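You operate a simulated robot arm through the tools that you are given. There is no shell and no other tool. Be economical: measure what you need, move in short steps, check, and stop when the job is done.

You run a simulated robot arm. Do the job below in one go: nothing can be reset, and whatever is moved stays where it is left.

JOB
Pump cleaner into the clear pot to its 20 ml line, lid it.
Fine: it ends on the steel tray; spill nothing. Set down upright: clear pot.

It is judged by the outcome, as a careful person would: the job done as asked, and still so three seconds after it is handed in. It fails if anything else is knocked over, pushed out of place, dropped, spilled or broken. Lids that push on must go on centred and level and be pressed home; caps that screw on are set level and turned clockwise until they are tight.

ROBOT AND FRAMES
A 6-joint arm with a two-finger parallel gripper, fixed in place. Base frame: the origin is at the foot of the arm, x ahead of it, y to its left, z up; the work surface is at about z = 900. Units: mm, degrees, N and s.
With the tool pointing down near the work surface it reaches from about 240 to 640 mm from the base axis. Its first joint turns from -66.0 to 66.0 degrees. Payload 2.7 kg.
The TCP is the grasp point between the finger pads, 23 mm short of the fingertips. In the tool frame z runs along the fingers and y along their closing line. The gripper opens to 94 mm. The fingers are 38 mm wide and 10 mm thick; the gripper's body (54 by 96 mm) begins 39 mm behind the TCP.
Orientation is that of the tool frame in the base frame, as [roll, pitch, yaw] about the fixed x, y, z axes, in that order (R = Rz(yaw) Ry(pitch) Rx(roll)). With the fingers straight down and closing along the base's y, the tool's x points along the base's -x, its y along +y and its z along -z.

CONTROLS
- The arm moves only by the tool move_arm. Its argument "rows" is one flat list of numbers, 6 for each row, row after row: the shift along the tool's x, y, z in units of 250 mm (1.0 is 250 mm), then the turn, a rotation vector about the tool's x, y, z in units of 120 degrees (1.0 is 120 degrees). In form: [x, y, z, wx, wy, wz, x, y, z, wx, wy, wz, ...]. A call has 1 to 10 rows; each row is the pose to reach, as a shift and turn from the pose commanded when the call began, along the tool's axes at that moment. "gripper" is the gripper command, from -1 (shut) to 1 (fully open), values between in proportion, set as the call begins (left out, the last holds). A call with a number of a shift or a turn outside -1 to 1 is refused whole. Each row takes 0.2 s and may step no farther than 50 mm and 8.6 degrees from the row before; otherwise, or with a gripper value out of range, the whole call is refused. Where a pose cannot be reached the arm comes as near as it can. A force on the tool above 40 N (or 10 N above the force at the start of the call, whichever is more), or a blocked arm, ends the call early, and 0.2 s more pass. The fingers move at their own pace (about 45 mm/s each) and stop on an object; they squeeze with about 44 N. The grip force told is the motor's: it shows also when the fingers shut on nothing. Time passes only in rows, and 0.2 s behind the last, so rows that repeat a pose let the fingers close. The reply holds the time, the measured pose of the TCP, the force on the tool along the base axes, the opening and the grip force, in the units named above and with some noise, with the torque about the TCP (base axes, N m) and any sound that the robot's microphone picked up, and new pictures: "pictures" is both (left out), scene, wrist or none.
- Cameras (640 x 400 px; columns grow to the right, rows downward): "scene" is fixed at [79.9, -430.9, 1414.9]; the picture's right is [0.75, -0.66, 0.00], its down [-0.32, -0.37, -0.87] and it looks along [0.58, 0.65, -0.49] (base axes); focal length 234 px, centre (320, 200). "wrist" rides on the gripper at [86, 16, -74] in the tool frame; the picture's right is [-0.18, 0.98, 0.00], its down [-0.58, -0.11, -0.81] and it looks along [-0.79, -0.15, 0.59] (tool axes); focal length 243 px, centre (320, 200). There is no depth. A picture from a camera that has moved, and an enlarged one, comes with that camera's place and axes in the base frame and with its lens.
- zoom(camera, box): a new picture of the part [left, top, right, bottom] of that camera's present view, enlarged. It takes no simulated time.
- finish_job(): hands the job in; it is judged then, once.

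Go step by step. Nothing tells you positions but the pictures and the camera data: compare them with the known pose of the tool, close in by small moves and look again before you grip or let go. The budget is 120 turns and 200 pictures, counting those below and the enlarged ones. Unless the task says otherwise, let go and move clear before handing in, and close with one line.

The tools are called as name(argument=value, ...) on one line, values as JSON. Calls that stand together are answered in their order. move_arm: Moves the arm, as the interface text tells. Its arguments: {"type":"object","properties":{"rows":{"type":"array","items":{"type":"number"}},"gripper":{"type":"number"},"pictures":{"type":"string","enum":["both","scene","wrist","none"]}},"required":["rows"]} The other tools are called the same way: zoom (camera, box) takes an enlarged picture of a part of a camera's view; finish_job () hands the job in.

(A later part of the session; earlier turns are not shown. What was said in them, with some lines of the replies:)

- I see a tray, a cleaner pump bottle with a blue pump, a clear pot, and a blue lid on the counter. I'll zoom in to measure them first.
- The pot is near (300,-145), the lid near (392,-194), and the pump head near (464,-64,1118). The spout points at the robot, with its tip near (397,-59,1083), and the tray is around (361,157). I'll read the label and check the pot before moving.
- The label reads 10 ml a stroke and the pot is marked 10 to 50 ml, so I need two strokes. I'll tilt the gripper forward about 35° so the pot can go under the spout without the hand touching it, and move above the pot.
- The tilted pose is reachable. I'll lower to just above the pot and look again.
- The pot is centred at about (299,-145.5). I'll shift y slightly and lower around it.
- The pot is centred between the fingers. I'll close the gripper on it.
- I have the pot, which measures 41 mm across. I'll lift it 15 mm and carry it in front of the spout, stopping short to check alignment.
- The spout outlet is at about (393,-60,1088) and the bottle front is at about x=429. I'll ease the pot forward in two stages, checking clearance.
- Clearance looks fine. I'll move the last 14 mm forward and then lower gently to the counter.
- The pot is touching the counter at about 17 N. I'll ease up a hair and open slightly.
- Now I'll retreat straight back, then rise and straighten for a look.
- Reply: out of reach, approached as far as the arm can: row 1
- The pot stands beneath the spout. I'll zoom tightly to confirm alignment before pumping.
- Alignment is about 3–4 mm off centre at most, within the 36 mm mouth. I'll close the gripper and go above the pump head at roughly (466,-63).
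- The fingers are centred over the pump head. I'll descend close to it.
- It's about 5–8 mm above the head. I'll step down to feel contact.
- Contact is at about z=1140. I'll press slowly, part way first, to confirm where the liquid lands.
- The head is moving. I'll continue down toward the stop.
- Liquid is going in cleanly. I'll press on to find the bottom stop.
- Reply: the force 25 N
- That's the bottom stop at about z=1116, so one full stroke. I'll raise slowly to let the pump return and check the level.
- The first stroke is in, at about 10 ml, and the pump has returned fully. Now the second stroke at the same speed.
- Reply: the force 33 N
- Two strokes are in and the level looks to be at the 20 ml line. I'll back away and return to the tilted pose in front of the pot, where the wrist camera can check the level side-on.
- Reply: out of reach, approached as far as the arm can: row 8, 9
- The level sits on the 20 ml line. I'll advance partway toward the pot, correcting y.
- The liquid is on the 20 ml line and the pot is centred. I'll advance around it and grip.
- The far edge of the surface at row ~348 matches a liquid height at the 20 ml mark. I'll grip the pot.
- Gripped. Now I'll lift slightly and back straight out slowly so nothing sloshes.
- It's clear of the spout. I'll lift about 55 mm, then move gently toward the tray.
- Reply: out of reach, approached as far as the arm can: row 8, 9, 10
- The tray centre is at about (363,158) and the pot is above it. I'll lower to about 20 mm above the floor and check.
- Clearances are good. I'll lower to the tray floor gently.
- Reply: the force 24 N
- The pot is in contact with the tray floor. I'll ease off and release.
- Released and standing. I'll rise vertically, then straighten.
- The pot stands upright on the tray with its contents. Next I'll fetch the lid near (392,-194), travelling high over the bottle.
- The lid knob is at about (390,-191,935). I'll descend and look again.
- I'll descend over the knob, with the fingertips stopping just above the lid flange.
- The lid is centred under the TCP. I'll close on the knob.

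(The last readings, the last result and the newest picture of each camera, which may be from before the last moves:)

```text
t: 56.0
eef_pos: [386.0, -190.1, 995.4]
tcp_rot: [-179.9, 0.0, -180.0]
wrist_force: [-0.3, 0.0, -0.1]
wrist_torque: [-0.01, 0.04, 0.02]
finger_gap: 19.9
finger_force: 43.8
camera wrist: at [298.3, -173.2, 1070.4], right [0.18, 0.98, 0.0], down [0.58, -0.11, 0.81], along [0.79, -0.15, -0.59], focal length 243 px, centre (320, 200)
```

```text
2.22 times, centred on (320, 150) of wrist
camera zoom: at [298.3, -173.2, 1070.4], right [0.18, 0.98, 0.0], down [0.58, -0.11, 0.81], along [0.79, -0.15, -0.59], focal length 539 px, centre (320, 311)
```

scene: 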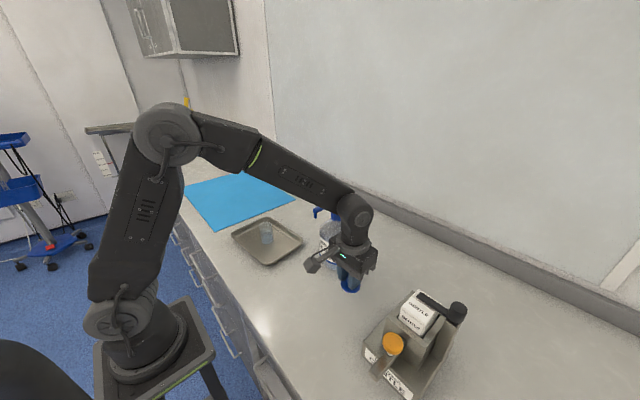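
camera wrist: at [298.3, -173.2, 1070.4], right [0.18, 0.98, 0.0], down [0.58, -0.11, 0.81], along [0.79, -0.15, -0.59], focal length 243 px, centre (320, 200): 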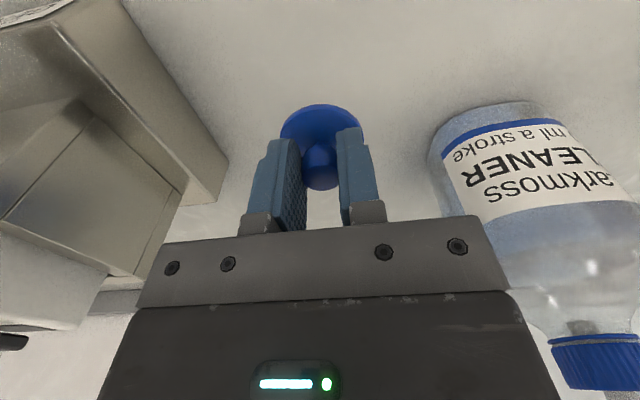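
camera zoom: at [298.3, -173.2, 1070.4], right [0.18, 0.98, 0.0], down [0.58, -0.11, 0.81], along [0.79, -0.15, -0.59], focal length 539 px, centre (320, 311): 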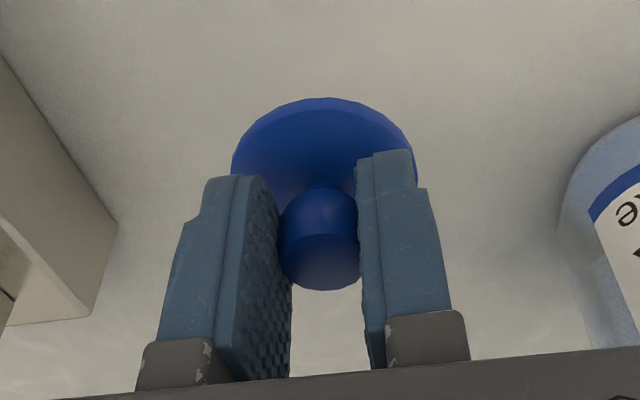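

The lid is held level. I'll raise it high and travel over to the pot.

move_arm(rows=[0.025, 0, -0.17, 0, 0, 0, 0.05, 0, -0.34, 0, 0, 0, 0.075, 0, -0.51, 0, 0, 0, 0.09, 0, -0.68, 0, 0, 0, 0.09, 0, -0.76, 0, 0, 0, 0.09, 0.16, -0.76, 0, 0, 0, 0.09, 0.34, -0.76, 0, 0, 0, 0.09, 0.52, -0.76, 0, 0, 0, 0.09, 0.7, -0.76, 0, 0, 0, 0.09, 0.88, -0.76, 0, 0, 0], pictures="none")

move_arm(rows=[0, 0.16, 0, 0, 0, 0, 0, 0.32, 0, 0, 0, 0, 0, 0.44, 0, 0, 0, 0, 0, 0.486, 0, 0, 0, 0, 0, 0.486, 0.12, 0, 0, 0, 0, 0.486, 0.28, 0, 0, 0, 0, 0.486, 0.44, 0, 0, 0, 0, 0.486, 0.5, 0, 0, 0, 0, 0.486, 0.5, 0, 0, 0])

zoom(camera="scene", box=[210, 150, 330, 290])

zoom(camera="wrist", box=[220, 0, 420, 200])

```text
t: 58.2
eef_pos: [361.3, 32.1, 1184.2]
tcp_rot: [180.0, 0.0, 180.0]
wrist_force: [1.0, -0.5, -0.7]
wrist_torque: [0.02, 0.01, -0.01]
finger_gap: 19.8
finger_force: 44.0
```

```text
t: 60.2
eef_pos: [363.4, 150.5, 1060.6]
tcp_rot: [-179.9, 0.1, -180.0]
wrist_force: [0.4, -0.1, 0.0]
wrist_torque: [0.02, 0.0, 0.05]
finger_gap: 19.6
finger_force: 43.8
camera wrist: at [276.8, 166.1, 1135.3], right [0.18, 0.98, 0.0], down [0.58, -0.11, 0.81], along [0.79, -0.15, -0.59], focal length 243 px, centre (320, 200)
```

scene: 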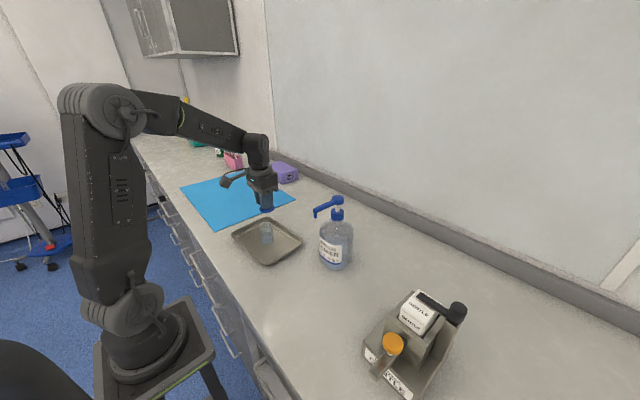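
wrist: 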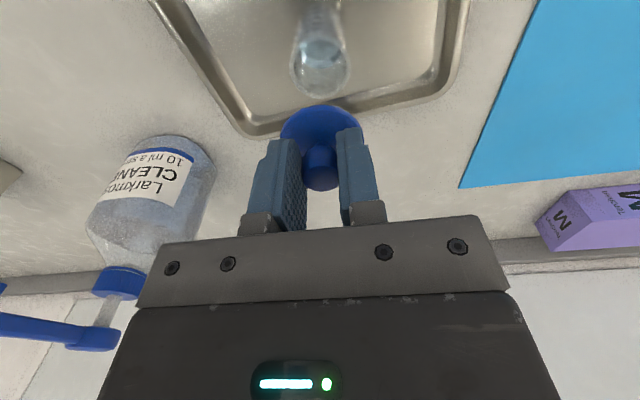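

```text
2.86 times, centred on (270, 220) of scene
camera zoom: at [79.9, -430.9, 1414.9], right [0.75, -0.66, 0.0], down [-0.32, -0.37, -0.87], along [0.58, 0.65, -0.49], focal length 668 px, centre (463, 143)
```

zoom: 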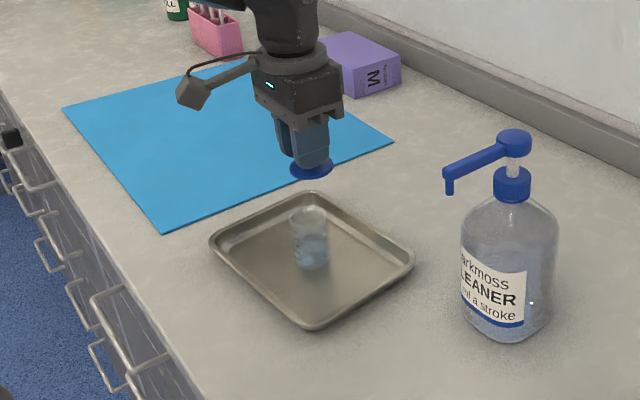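

```text
2.00 times, centred on (320, 100) of wrist
camera zoom: at [276.8, 166.1, 1135.3], right [0.18, 0.98, 0.0], down [0.58, -0.11, 0.81], along [0.79, -0.15, -0.59], focal length 485 px, centre (320, 400)
```

zoom: 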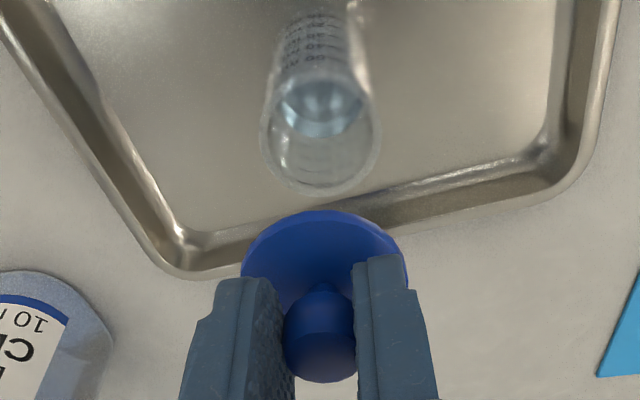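

It's well aligned in y. I'll descend to just above the rim and check x closely.

move_arm(rows=[0, 0, 0.05, 0, 0, 0, 0, 0, 0.1, 0, 0, 0, 0, 0, 0.15, 0, 0, 0, 0, 0, 0.166, 0, 0, 0, 0, 0, 0.166, 0, 0, 0])

zoom(camera="scene", box=[235, 190, 295, 250])

zoom(camera="wrist", box=[240, 60, 400, 200])

```text
t: 61.4
eef_pos: [362.9, 151.8, 1020.1]
tcp_rot: [-180.0, 0.0, 180.0]
wrist_force: [0.0, 0.0, 0.4]
wrist_torque: [0.0, 0.03, 0.02]
finger_gap: 19.8
finger_force: 44.0
camera wrist: at [275.1, 167.3, 1094.3], right [0.18, 0.98, 0.0], down [0.58, -0.11, 0.81], along [0.79, -0.15, -0.59], focal length 243 px, centre (320, 200)
```

scene: 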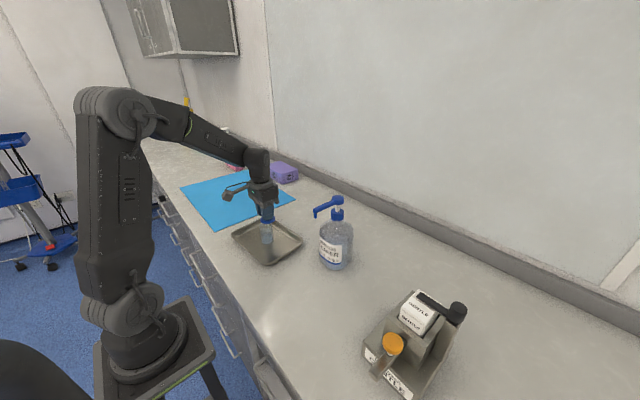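
wrist: 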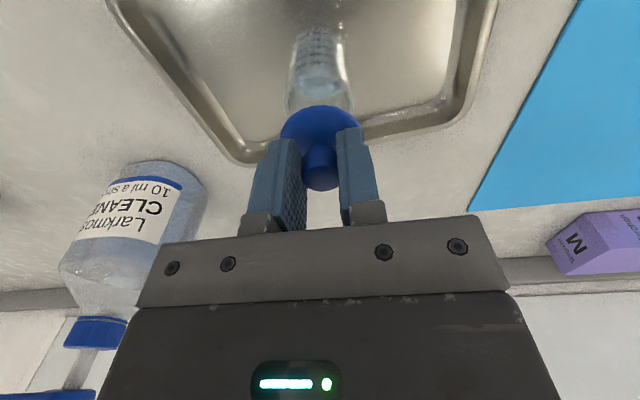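

```text
6.67 times, centred on (265, 220) of scene
camera zoom: at [79.9, -430.9, 1414.9], right [0.75, -0.66, 0.0], down [-0.32, -0.37, -0.87], along [0.58, 0.65, -0.49], focal length 1559 px, centre (687, 67)
```

zoom: 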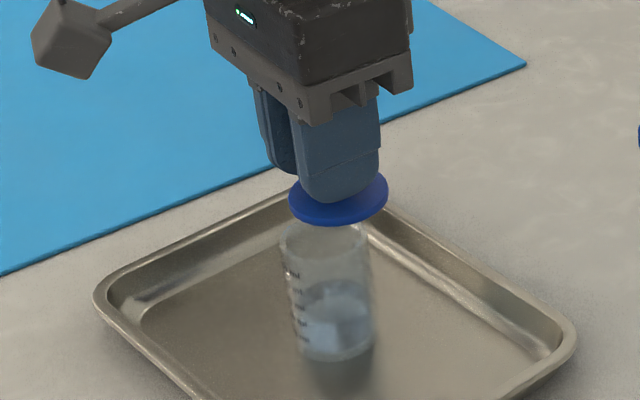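

```text
2.86 times, centred on (320, 130) of wrist
camera zoom: at [275.1, 167.3, 1094.3], right [0.18, 0.98, 0.0], down [0.58, -0.11, 0.81], along [0.79, -0.15, -0.59], focal length 693 px, centre (320, 400)
```

zoom: 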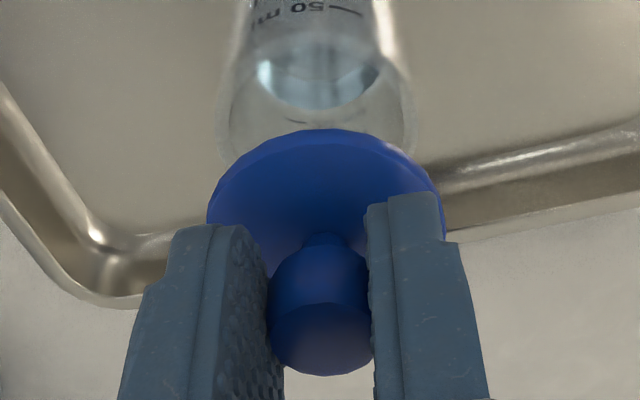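

The two cameras disagree on fore-aft alignment by several mm. I'll lift slightly and rotate the hand about 85° around vertical so the wrist camera views the pot side-on in x.

move_arm(rows=[0, 0, -0.008, 0, 0, -0.07, 0, 0, -0.016, 0, 0, -0.14, 0, 0, -0.024, 0, 0, -0.21, 0, 0, -0.032, 0, 0, -0.28, 0, 0, -0.04, 0, 0, -0.35, 0, 0, -0.04, 0, 0, -0.42, 0, 0, -0.04, 0, 0, -0.49, 0, 0, -0.04, 0, 0, -0.56, 0, 0, -0.04, 0, 0, -0.63, 0, 0, -0.04, 0, 0, -0.7])

zoom(camera="scene", box=[235, 190, 295, 250])

zoom(camera="wrist", box=[240, 40, 400, 200])

```text
t: 63.6
eef_pos: [363.0, 153.2, 1030.4]
tcp_rot: [180.0, 0.0, -95.8]
wrist_force: [0.6, -0.3, 0.2]
wrist_torque: [-0.01, -0.04, -0.01]
finger_gap: 19.6
finger_force: 44.6
camera wrist: at [336.9, 68.3, 1104.1], right [-0.96, 0.28, 0.0], down [0.17, 0.57, 0.81], along [0.23, 0.77, -0.59], focal length 243 px, centre (320, 200)
```

scene: 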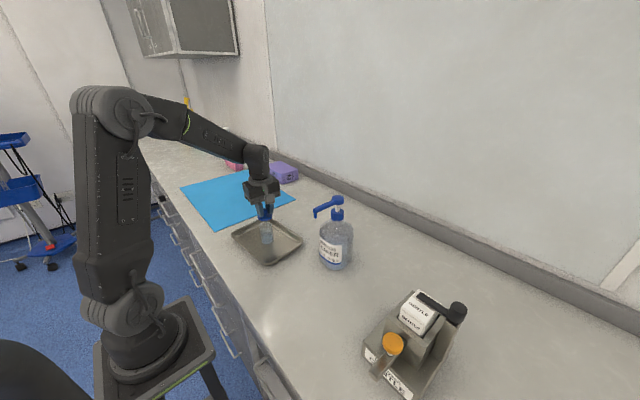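
wrist: 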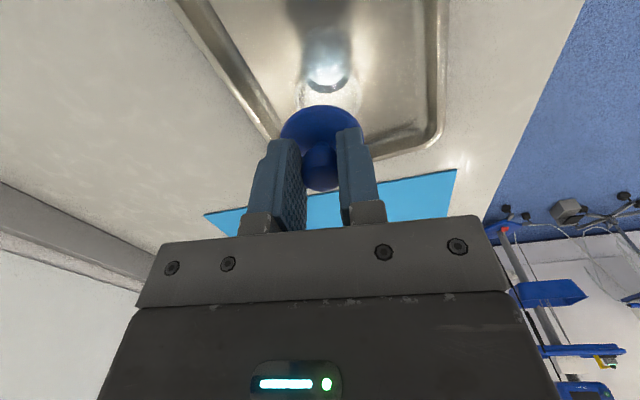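

```text
6.67 times, centred on (265, 220) of scene
camera zoom: at [79.9, -430.9, 1414.9], right [0.75, -0.66, 0.0], down [-0.32, -0.37, -0.87], along [0.58, 0.65, -0.49], focal length 1559 px, centre (687, 67)
```

zoom: 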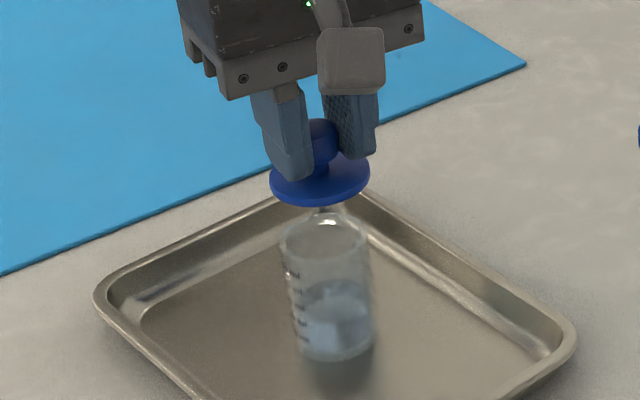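

```text
2.50 times, centred on (320, 120) of wrist
camera zoom: at [336.9, 68.3, 1104.1], right [-0.96, 0.28, 0.0], down [0.17, 0.57, 0.81], along [0.23, 0.77, -0.59], focal length 606 px, centre (320, 400)
```

zoom: 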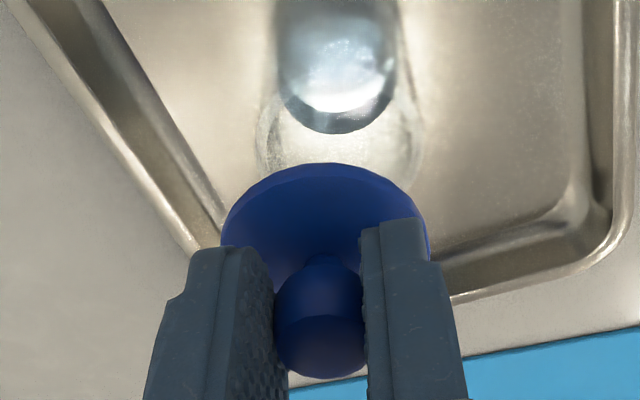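

The side view shows the lid is held about 6 mm off the TCP and the pot sits about 5 mm to the other side. I'll shift the hand to bring the lid over the pot and recheck.

move_arm(rows=[0.0127, 0.0104, 0, 0, 0, 0, 0.0254, 0.0208, 0, 0, 0, 0, 0.0254, 0.0208, 0.03, 0, 0, 0, 0.0254, 0.0208, 0.03, 0, 0, 0])

zoom(camera="scene", box=[245, 205, 285, 245])

zoom(camera="wrist", box=[240, 40, 400, 200])

```text
t: 64.6
eef_pos: [358.1, 146.4, 1021.4]
tcp_rot: [-179.9, 0.0, -95.9]
wrist_force: [-1.0, 0.3, 0.3]
wrist_torque: [-0.02, 0.03, 0.0]
finger_gap: 19.7
finger_force: 43.8
camera wrist: at [331.6, 61.8, 1096.1], right [-0.96, 0.29, 0.0], down [0.17, 0.57, 0.81], along [0.23, 0.77, -0.59], focal length 243 px, centre (320, 200)
```

scene: 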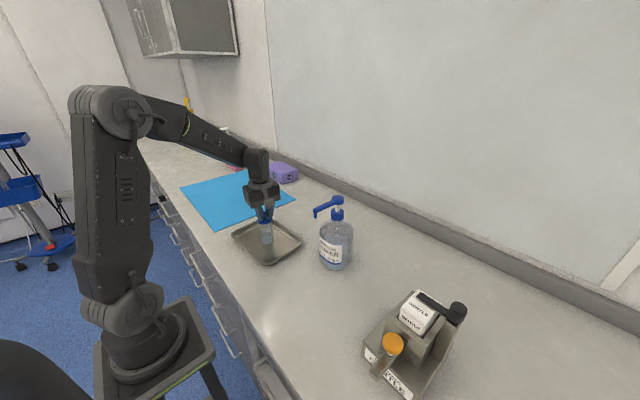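
wrist: 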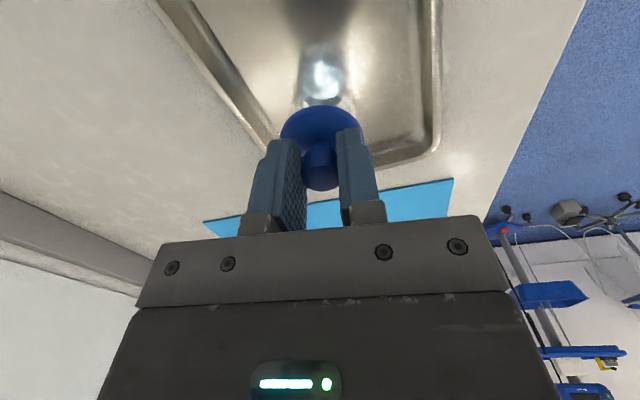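

```text
10.00 times, centred on (265, 225) of scene
camera zoom: at [79.9, -430.9, 1414.9], right [0.75, -0.66, 0.0], down [-0.32, -0.37, -0.87], along [0.58, 0.65, -0.49], focal length 2338 px, centre (870, -50)
```

zoom: 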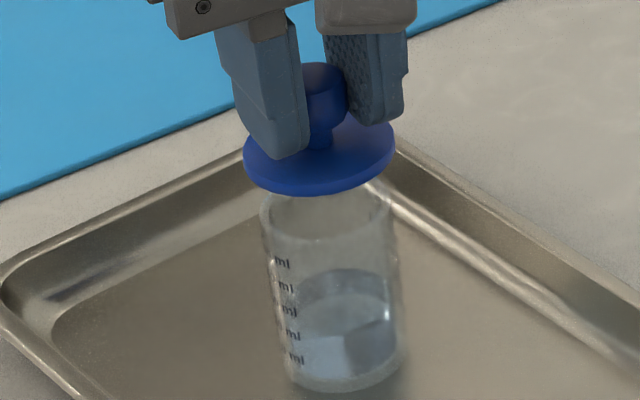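

```text
2.50 times, centred on (320, 120) of wrist
camera zoom: at [331.6, 61.8, 1096.1], right [-0.96, 0.29, 0.0], down [0.17, 0.57, 0.81], along [0.23, 0.77, -0.59], focal length 606 px, centre (320, 400)
```

zoom: 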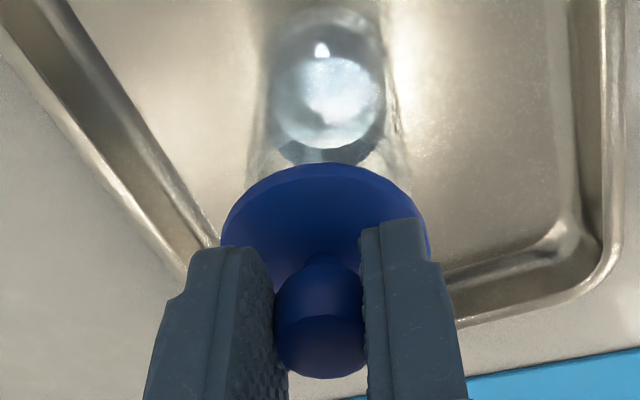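

Both views now put the lid within about 1 mm of centre. I'll lower close to the rim and check.

move_arm(rows=[-0.002, 0, 0.012, 0, 0, 0, -0.002, 0, 0.024, 0, 0, 0, -0.002, 0, 0.036, 0, 0, 0, -0.002, 0, 0.036, 0, 0, 0])

zoom(camera="scene", box=[245, 205, 285, 245])

zoom(camera="wrist", box=[260, 50, 380, 170])

```text
t: 65.6
eef_pos: [357.0, 146.5, 1013.3]
tcp_rot: [-180.0, 0.1, -96.0]
wrist_force: [0.0, -0.1, 1.5]
wrist_torque: [0.01, -0.02, -0.02]
finger_gap: 19.5
finger_force: 44.1
camera wrist: at [331.7, 62.7, 1086.6], right [-0.96, 0.29, 0.0], down [0.17, 0.57, 0.81], along [0.23, 0.77, -0.59], focal length 243 px, centre (320, 200)
```

scene: 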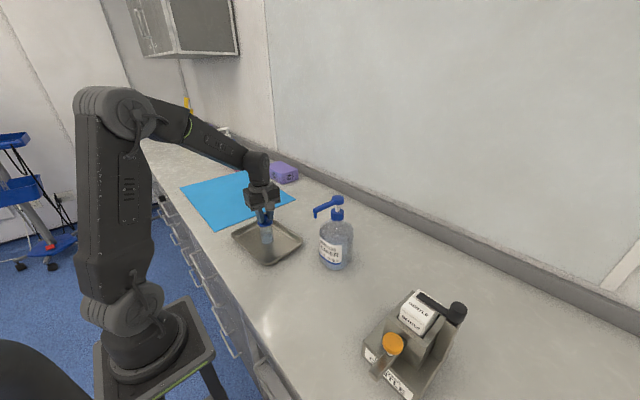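
wrist: 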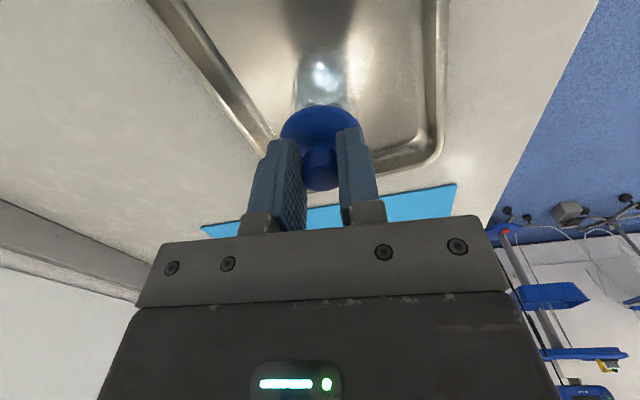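

```text
10.00 times, centred on (265, 225) of scene
camera zoom: at [79.9, -430.9, 1414.9], right [0.75, -0.66, 0.0], down [-0.32, -0.37, -0.87], along [0.58, 0.65, -0.49], focal length 2338 px, centre (870, -50)
```

zoom: 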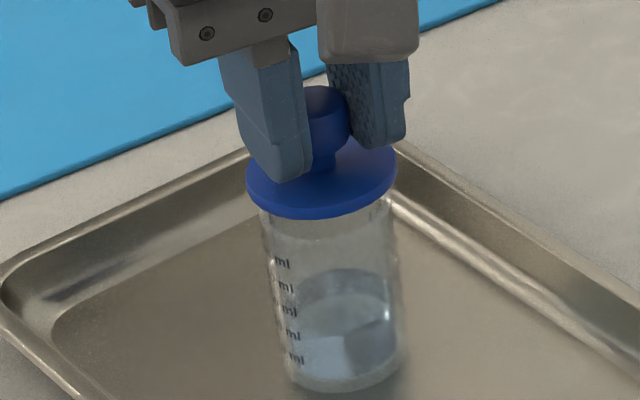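

```text
3.33 times, centred on (320, 110) of wrist
camera zoom: at [331.7, 62.7, 1086.6], right [-0.96, 0.29, 0.0], down [0.17, 0.57, 0.81], along [0.23, 0.77, -0.59], focal length 809 px, centre (320, 500)
```

zoom: 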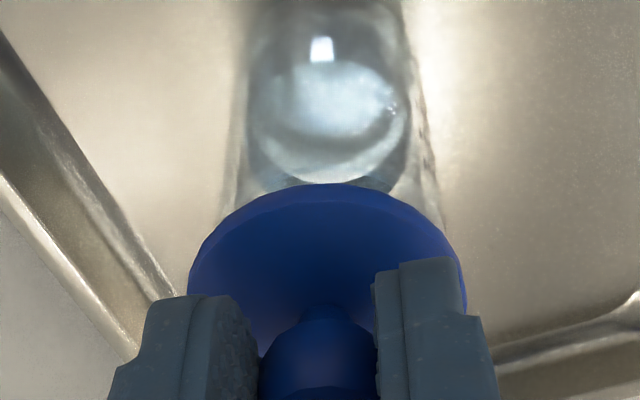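

move_arm(rows=[0, 0, 0.006, 0, 0, 0, 0, 0, 0.012, 0, 0, 0, 0, 0, 0.012, 0, 0, 0])

zoom(camera="scene", box=[245, 205, 285, 245])

```text
t: 66.4
eef_pos: [357.5, 146.5, 1010.0]
tcp_rot: [180.0, 0.0, -96.1]
wrist_force: [0.0, 0.2, 0.0]
wrist_torque: [-0.03, -0.01, 0.03]
finger_gap: 19.6
finger_force: 44.4
camera wrist: at [331.2, 62.6, 1084.1], right [-0.96, 0.29, 0.0], down [0.17, 0.57, 0.81], along [0.23, 0.77, -0.59], focal length 243 px, centre (320, 200)
```

scene: 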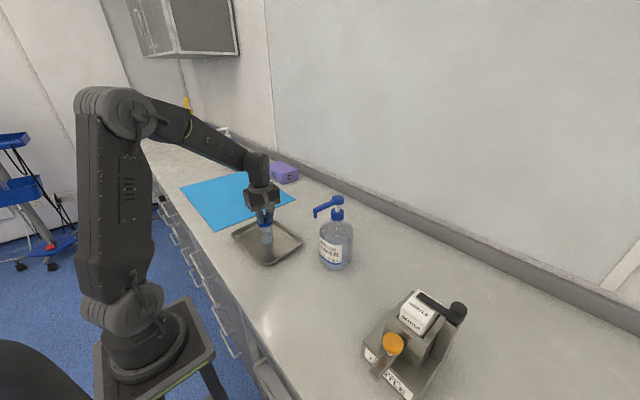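
wrist: 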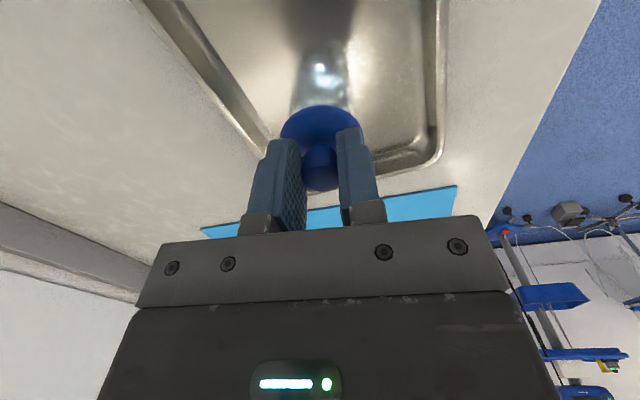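

```text
10.00 times, centred on (265, 225) of scene
camera zoom: at [79.9, -430.9, 1414.9], right [0.75, -0.66, 0.0], down [-0.32, -0.37, -0.87], along [0.58, 0.65, -0.49], focal length 2338 px, centre (870, -50)
```

zoom: 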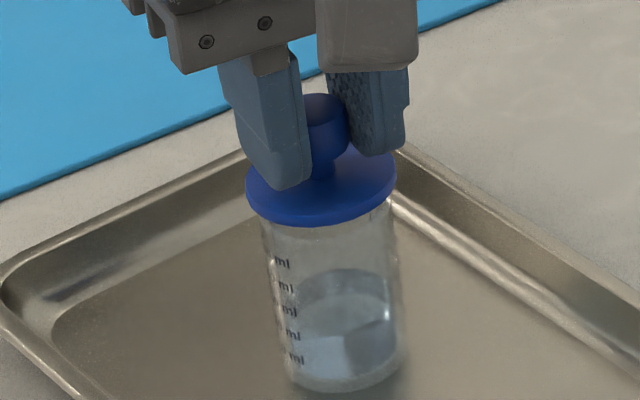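

move_arm(rows=[0, 0, 0.006, 0, 0, 0, 0, 0, 0.012, 0, 0, 0, 0, 0, 0.012, 0, 0, 0], pictures="none")

zoom(camera="scene", box=[245, 205, 285, 245])

zoom(camera="wrist", box=[270, 60, 370, 150])

```text
t: 67.2
eef_pos: [356.1, 149.0, 1007.0]
tcp_rot: [179.9, 0.1, -96.0]
wrist_force: [0.1, 0.2, -0.4]
wrist_torque: [0.01, 0.02, -0.03]
finger_gap: 19.6
finger_force: 44.0
```

```text
10.00 times, centred on (265, 225) of scene
camera zoom: at [79.9, -430.9, 1414.9], right [0.75, -0.66, 0.0], down [-0.32, -0.37, -0.87], along [0.58, 0.65, -0.49], focal length 2338 px, centre (870, -50)
```

zoom: 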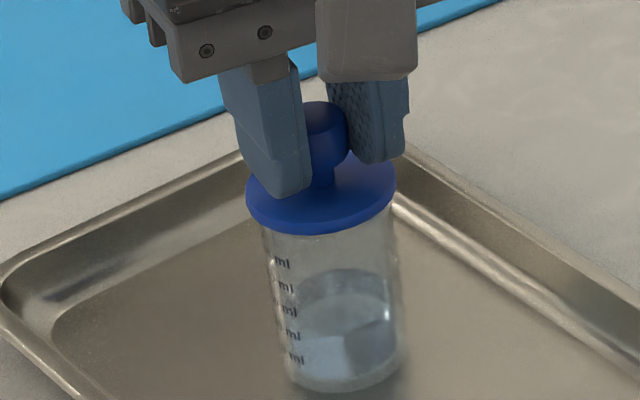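

```text
4.44 times, centred on (320, 105) of wrist
camera zoom: at [331.0, 63.0, 1080.9], right [-0.96, 0.29, 0.0], down [0.17, 0.57, 0.81], along [0.23, 0.77, -0.59], focal length 1078 px, centre (320, 622)
```

zoom: 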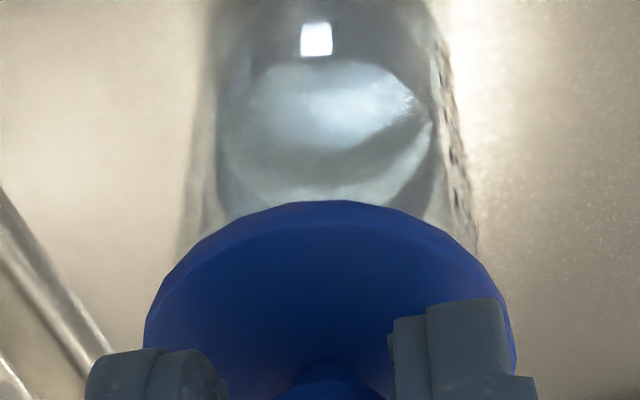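

Both views show the lid centred over the pot. I'll lower in small steps until contact.

move_arm(rows=[0, 0, 0.005, 0, 0, 0, 0, 0, 0.01, 0, 0, 0, 0, 0, 0.01, 0, 0, 0], pictures="none")

move_arm(rows=[0, 0, 0.004, 0, 0, 0, 0, 0, 0.008, 0, 0, 0, 0, 0, 0.008, 0, 0, 0], pictures="none")

zoom(camera="scene", box=[245, 205, 285, 245])

```text
t: 68.0
eef_pos: [357.5, 147.5, 1005.2]
tcp_rot: [180.0, -0.1, -95.9]
wrist_force: [-0.2, 0.5, -0.5]
wrist_torque: [-0.02, 0.02, 0.0]
finger_gap: 19.7
finger_force: 44.0
```

```text
t: 68.8
eef_pos: [357.4, 146.9, 1002.0]
tcp_rot: [180.0, -0.1, -95.9]
wrist_force: [-0.1, 0.9, -0.5]
wrist_torque: [-0.02, 0.0, 0.01]
finger_gap: 19.9
finger_force: 43.7
```

```text
10.00 times, centred on (265, 225) of scene
camera zoom: at [79.9, -430.9, 1414.9], right [0.75, -0.66, 0.0], down [-0.32, -0.37, -0.87], along [0.58, 0.65, -0.49], focal length 2338 px, centre (870, -50)
```

zoom: 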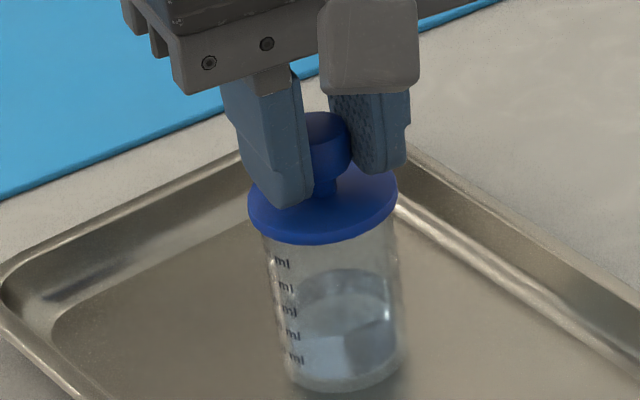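

move_arm(rows=[0, 0, 0.004, 0, 0, 0, 0, 0, 0.008, 0, 0, 0, 0, 0, 0.008, 0, 0, 0], pictures="none")

move_arm(rows=[0, 0, 0.004, 0, 0, 0, 0, 0, 0.008, 0, 0, 0, 0, 0, 0.008, 0, 0, 0], pictures="none")

zoom(camera="scene", box=[245, 205, 285, 245])

```text
t: 69.7
eef_pos: [358.6, 147.7, 1002.1]
tcp_rot: [-179.6, 0.1, -95.9]
wrist_force: [-1.0, -0.5, 3.5]
wrist_torque: [0.08, 0.06, -0.01]
finger_gap: 19.9
finger_force: 44.2
heard: snap
stopped in row 3: the force on the tool passed its limit (the readings are from after the stop); the commanded pose is now the measured one
```

```text
t: 70.5
eef_pos: [359.6, 147.2, 1002.6]
tcp_rot: [-179.4, 0.3, -96.0]
wrist_force: [-4.6, 2.0, 30.2]
wrist_torque: [0.3, 0.3, 0.04]
finger_gap: 19.6
finger_force: 44.1
```

```text
10.00 times, centred on (265, 225) of scene
camera zoom: at [79.4, -431.1, 1414.9], right [0.75, -0.66, 0.0], down [-0.32, -0.37, -0.87], along [0.58, 0.65, -0.49], focal length 2338 px, centre (870, -50)
```

zoom: 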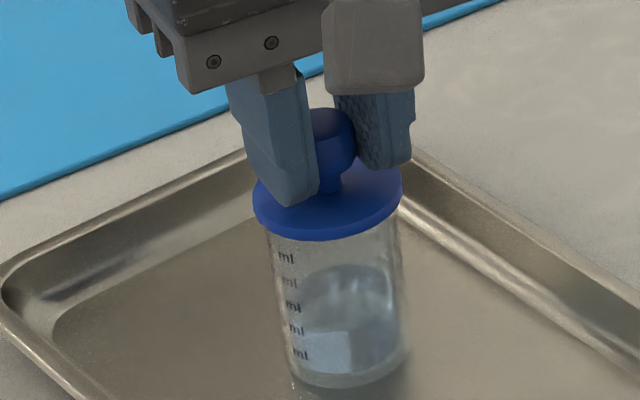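

There was a snap, so the lid is pressed home. I'll ease off, release, and inspect.

move_arm(rows=[0, 0, -0.004, 0, 0, 0, 0, 0, -0.0065, 0, 0, 0, 0, 0, -0.0065, 0, 0, 0], pictures="none")

move_arm(rows=[0, 0, 0, 0, 0, 0, 0, 0, 0, 0, 0, 0, 0, 0, 0, 0, 0, 0], gripper=0.0)

zoom(camera="scene", box=[245, 205, 285, 245])

```text
t: 71.3
eef_pos: [358.1, 147.6, 1002.7]
tcp_rot: [-179.6, 0.2, -95.8]
wrist_force: [-0.2, 3.7, 20.6]
wrist_torque: [0.52, -0.02, 0.0]
finger_gap: 19.7
finger_force: 44.0
```

```text
t: 72.1
eef_pos: [357.5, 146.1, 1000.3]
tcp_rot: [-179.8, 0.1, -96.0]
wrist_force: [-0.4, 1.0, -0.8]
wrist_torque: [0.02, 0.0, 0.04]
finger_gap: 47.2
finger_force: 0.0
camera wrist: at [331.8, 62.3, 1076.4], right [-0.96, 0.28, 0.0], down [0.16, 0.57, 0.81], along [0.23, 0.77, -0.59], focal length 243 px, centre (320, 200)
```

scene: 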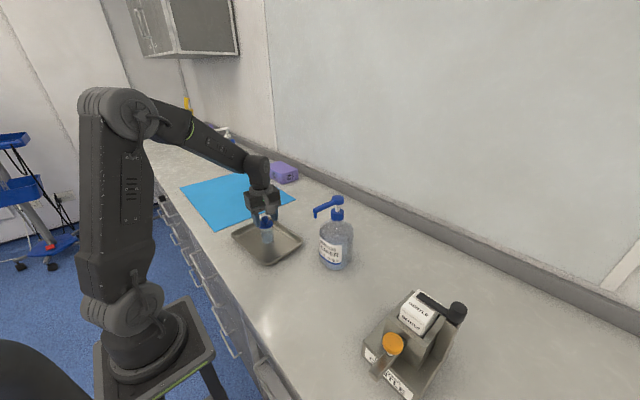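
wrist: 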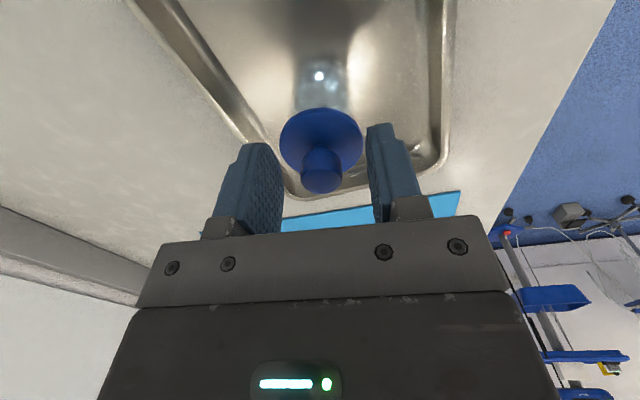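

```text
10.00 times, centred on (265, 225) of scene
camera zoom: at [79.9, -430.9, 1414.9], right [0.75, -0.66, 0.0], down [-0.32, -0.37, -0.87], along [0.58, 0.65, -0.49], focal length 2338 px, centre (870, -50)
```

zoom: 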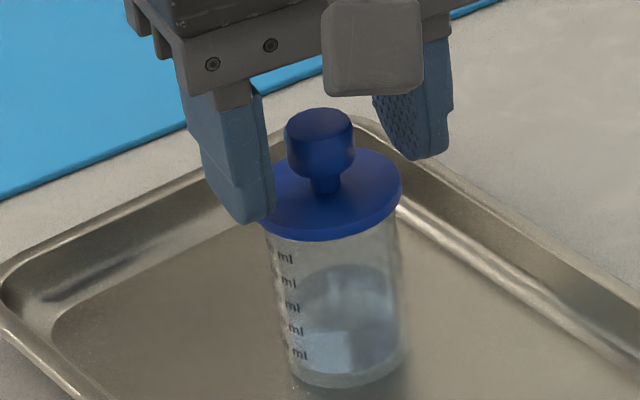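

Released. I'll rise straight up and inspect lid seating.

move_arm(rows=[0, 0, -0.04, 0, 0, 0, 0, 0, -0.12, 0, 0, 0, 0, 0, -0.24, 0, 0, 0, 0, 0, -0.4, 0, 0, 0, 0, 0, -0.48, 0, 0, 0])

zoom(camera="scene", box=[245, 205, 285, 245])

zoom(camera="scene", box=[220, 180, 380, 300])

zoom(camera="wrist", box=[260, 0, 400, 110])

```text
t: 73.3
eef_pos: [358.3, 145.9, 1121.4]
tcp_rot: [-179.7, 0.1, -96.0]
wrist_force: [0.6, 0.6, 0.7]
wrist_torque: [0.0, 0.02, 0.03]
finger_gap: 47.0
finger_force: 0.2
camera wrist: at [331.8, 61.4, 1196.3], right [-0.96, 0.28, 0.0], down [0.16, 0.57, 0.81], along [0.23, 0.77, -0.59], focal length 243 px, centre (320, 200)
```

scene: 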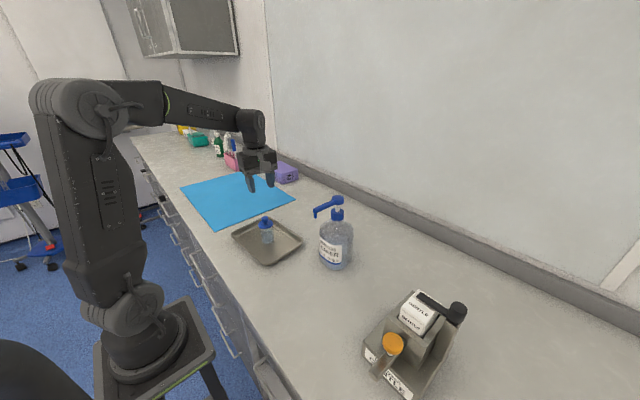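
wrist: 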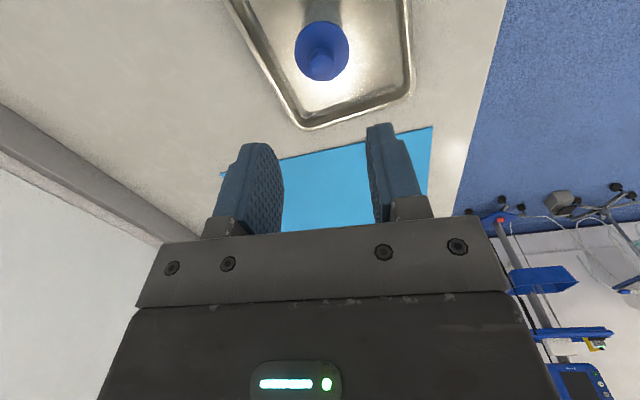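

```text
10.00 times, centred on (265, 225) of scene
camera zoom: at [79.9, -430.9, 1414.9], right [0.75, -0.66, 0.0], down [-0.32, -0.37, -0.87], along [0.58, 0.65, -0.49], focal length 2338 px, centre (870, -50)
```

zoom: 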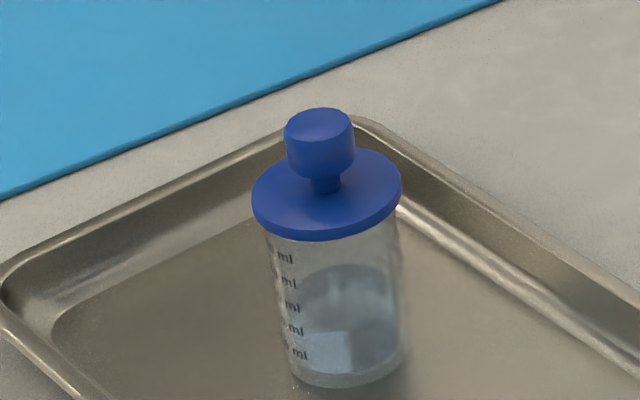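

```text
3.33 times, centred on (300, 240) of scene
camera zoom: at [79.9, -430.9, 1414.9], right [0.75, -0.66, 0.0], down [-0.32, -0.37, -0.87], along [0.58, 0.65, -0.49], focal length 779 px, centre (387, 67)
```

zoom: 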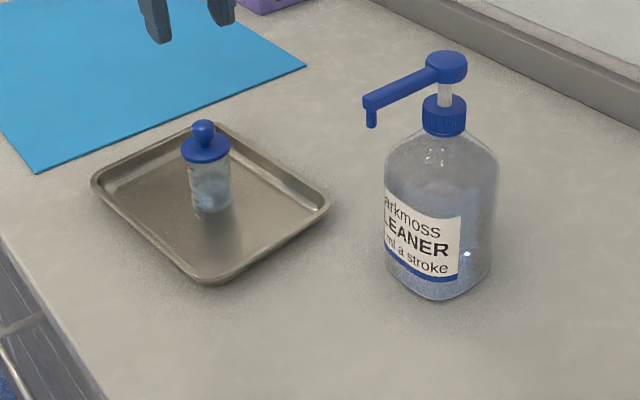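

```text
3.64 times, centred on (330, 55) of wrist
camera zoom: at [331.8, 61.4, 1196.3], right [-0.96, 0.28, 0.0], down [0.16, 0.57, 0.81], along [0.23, 0.77, -0.59], focal length 882 px, centre (284, 727)
```

zoom: 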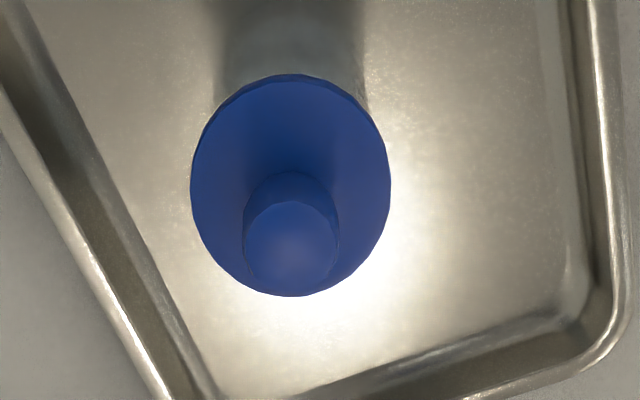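

The lid sits level and centred after its snap. The pot stands upright on the tray with 20 ml in it, the bottle and tray haven't moved, nothing is spilled, and the arm is clear.

finish_job()

```text
The job is handed in.
```

The clear pot is filled with cleaner to its 20 ml line (two 10 ml strokes). Its lid is snapped on, and it stands upright on the steel tray with nothing spilled.
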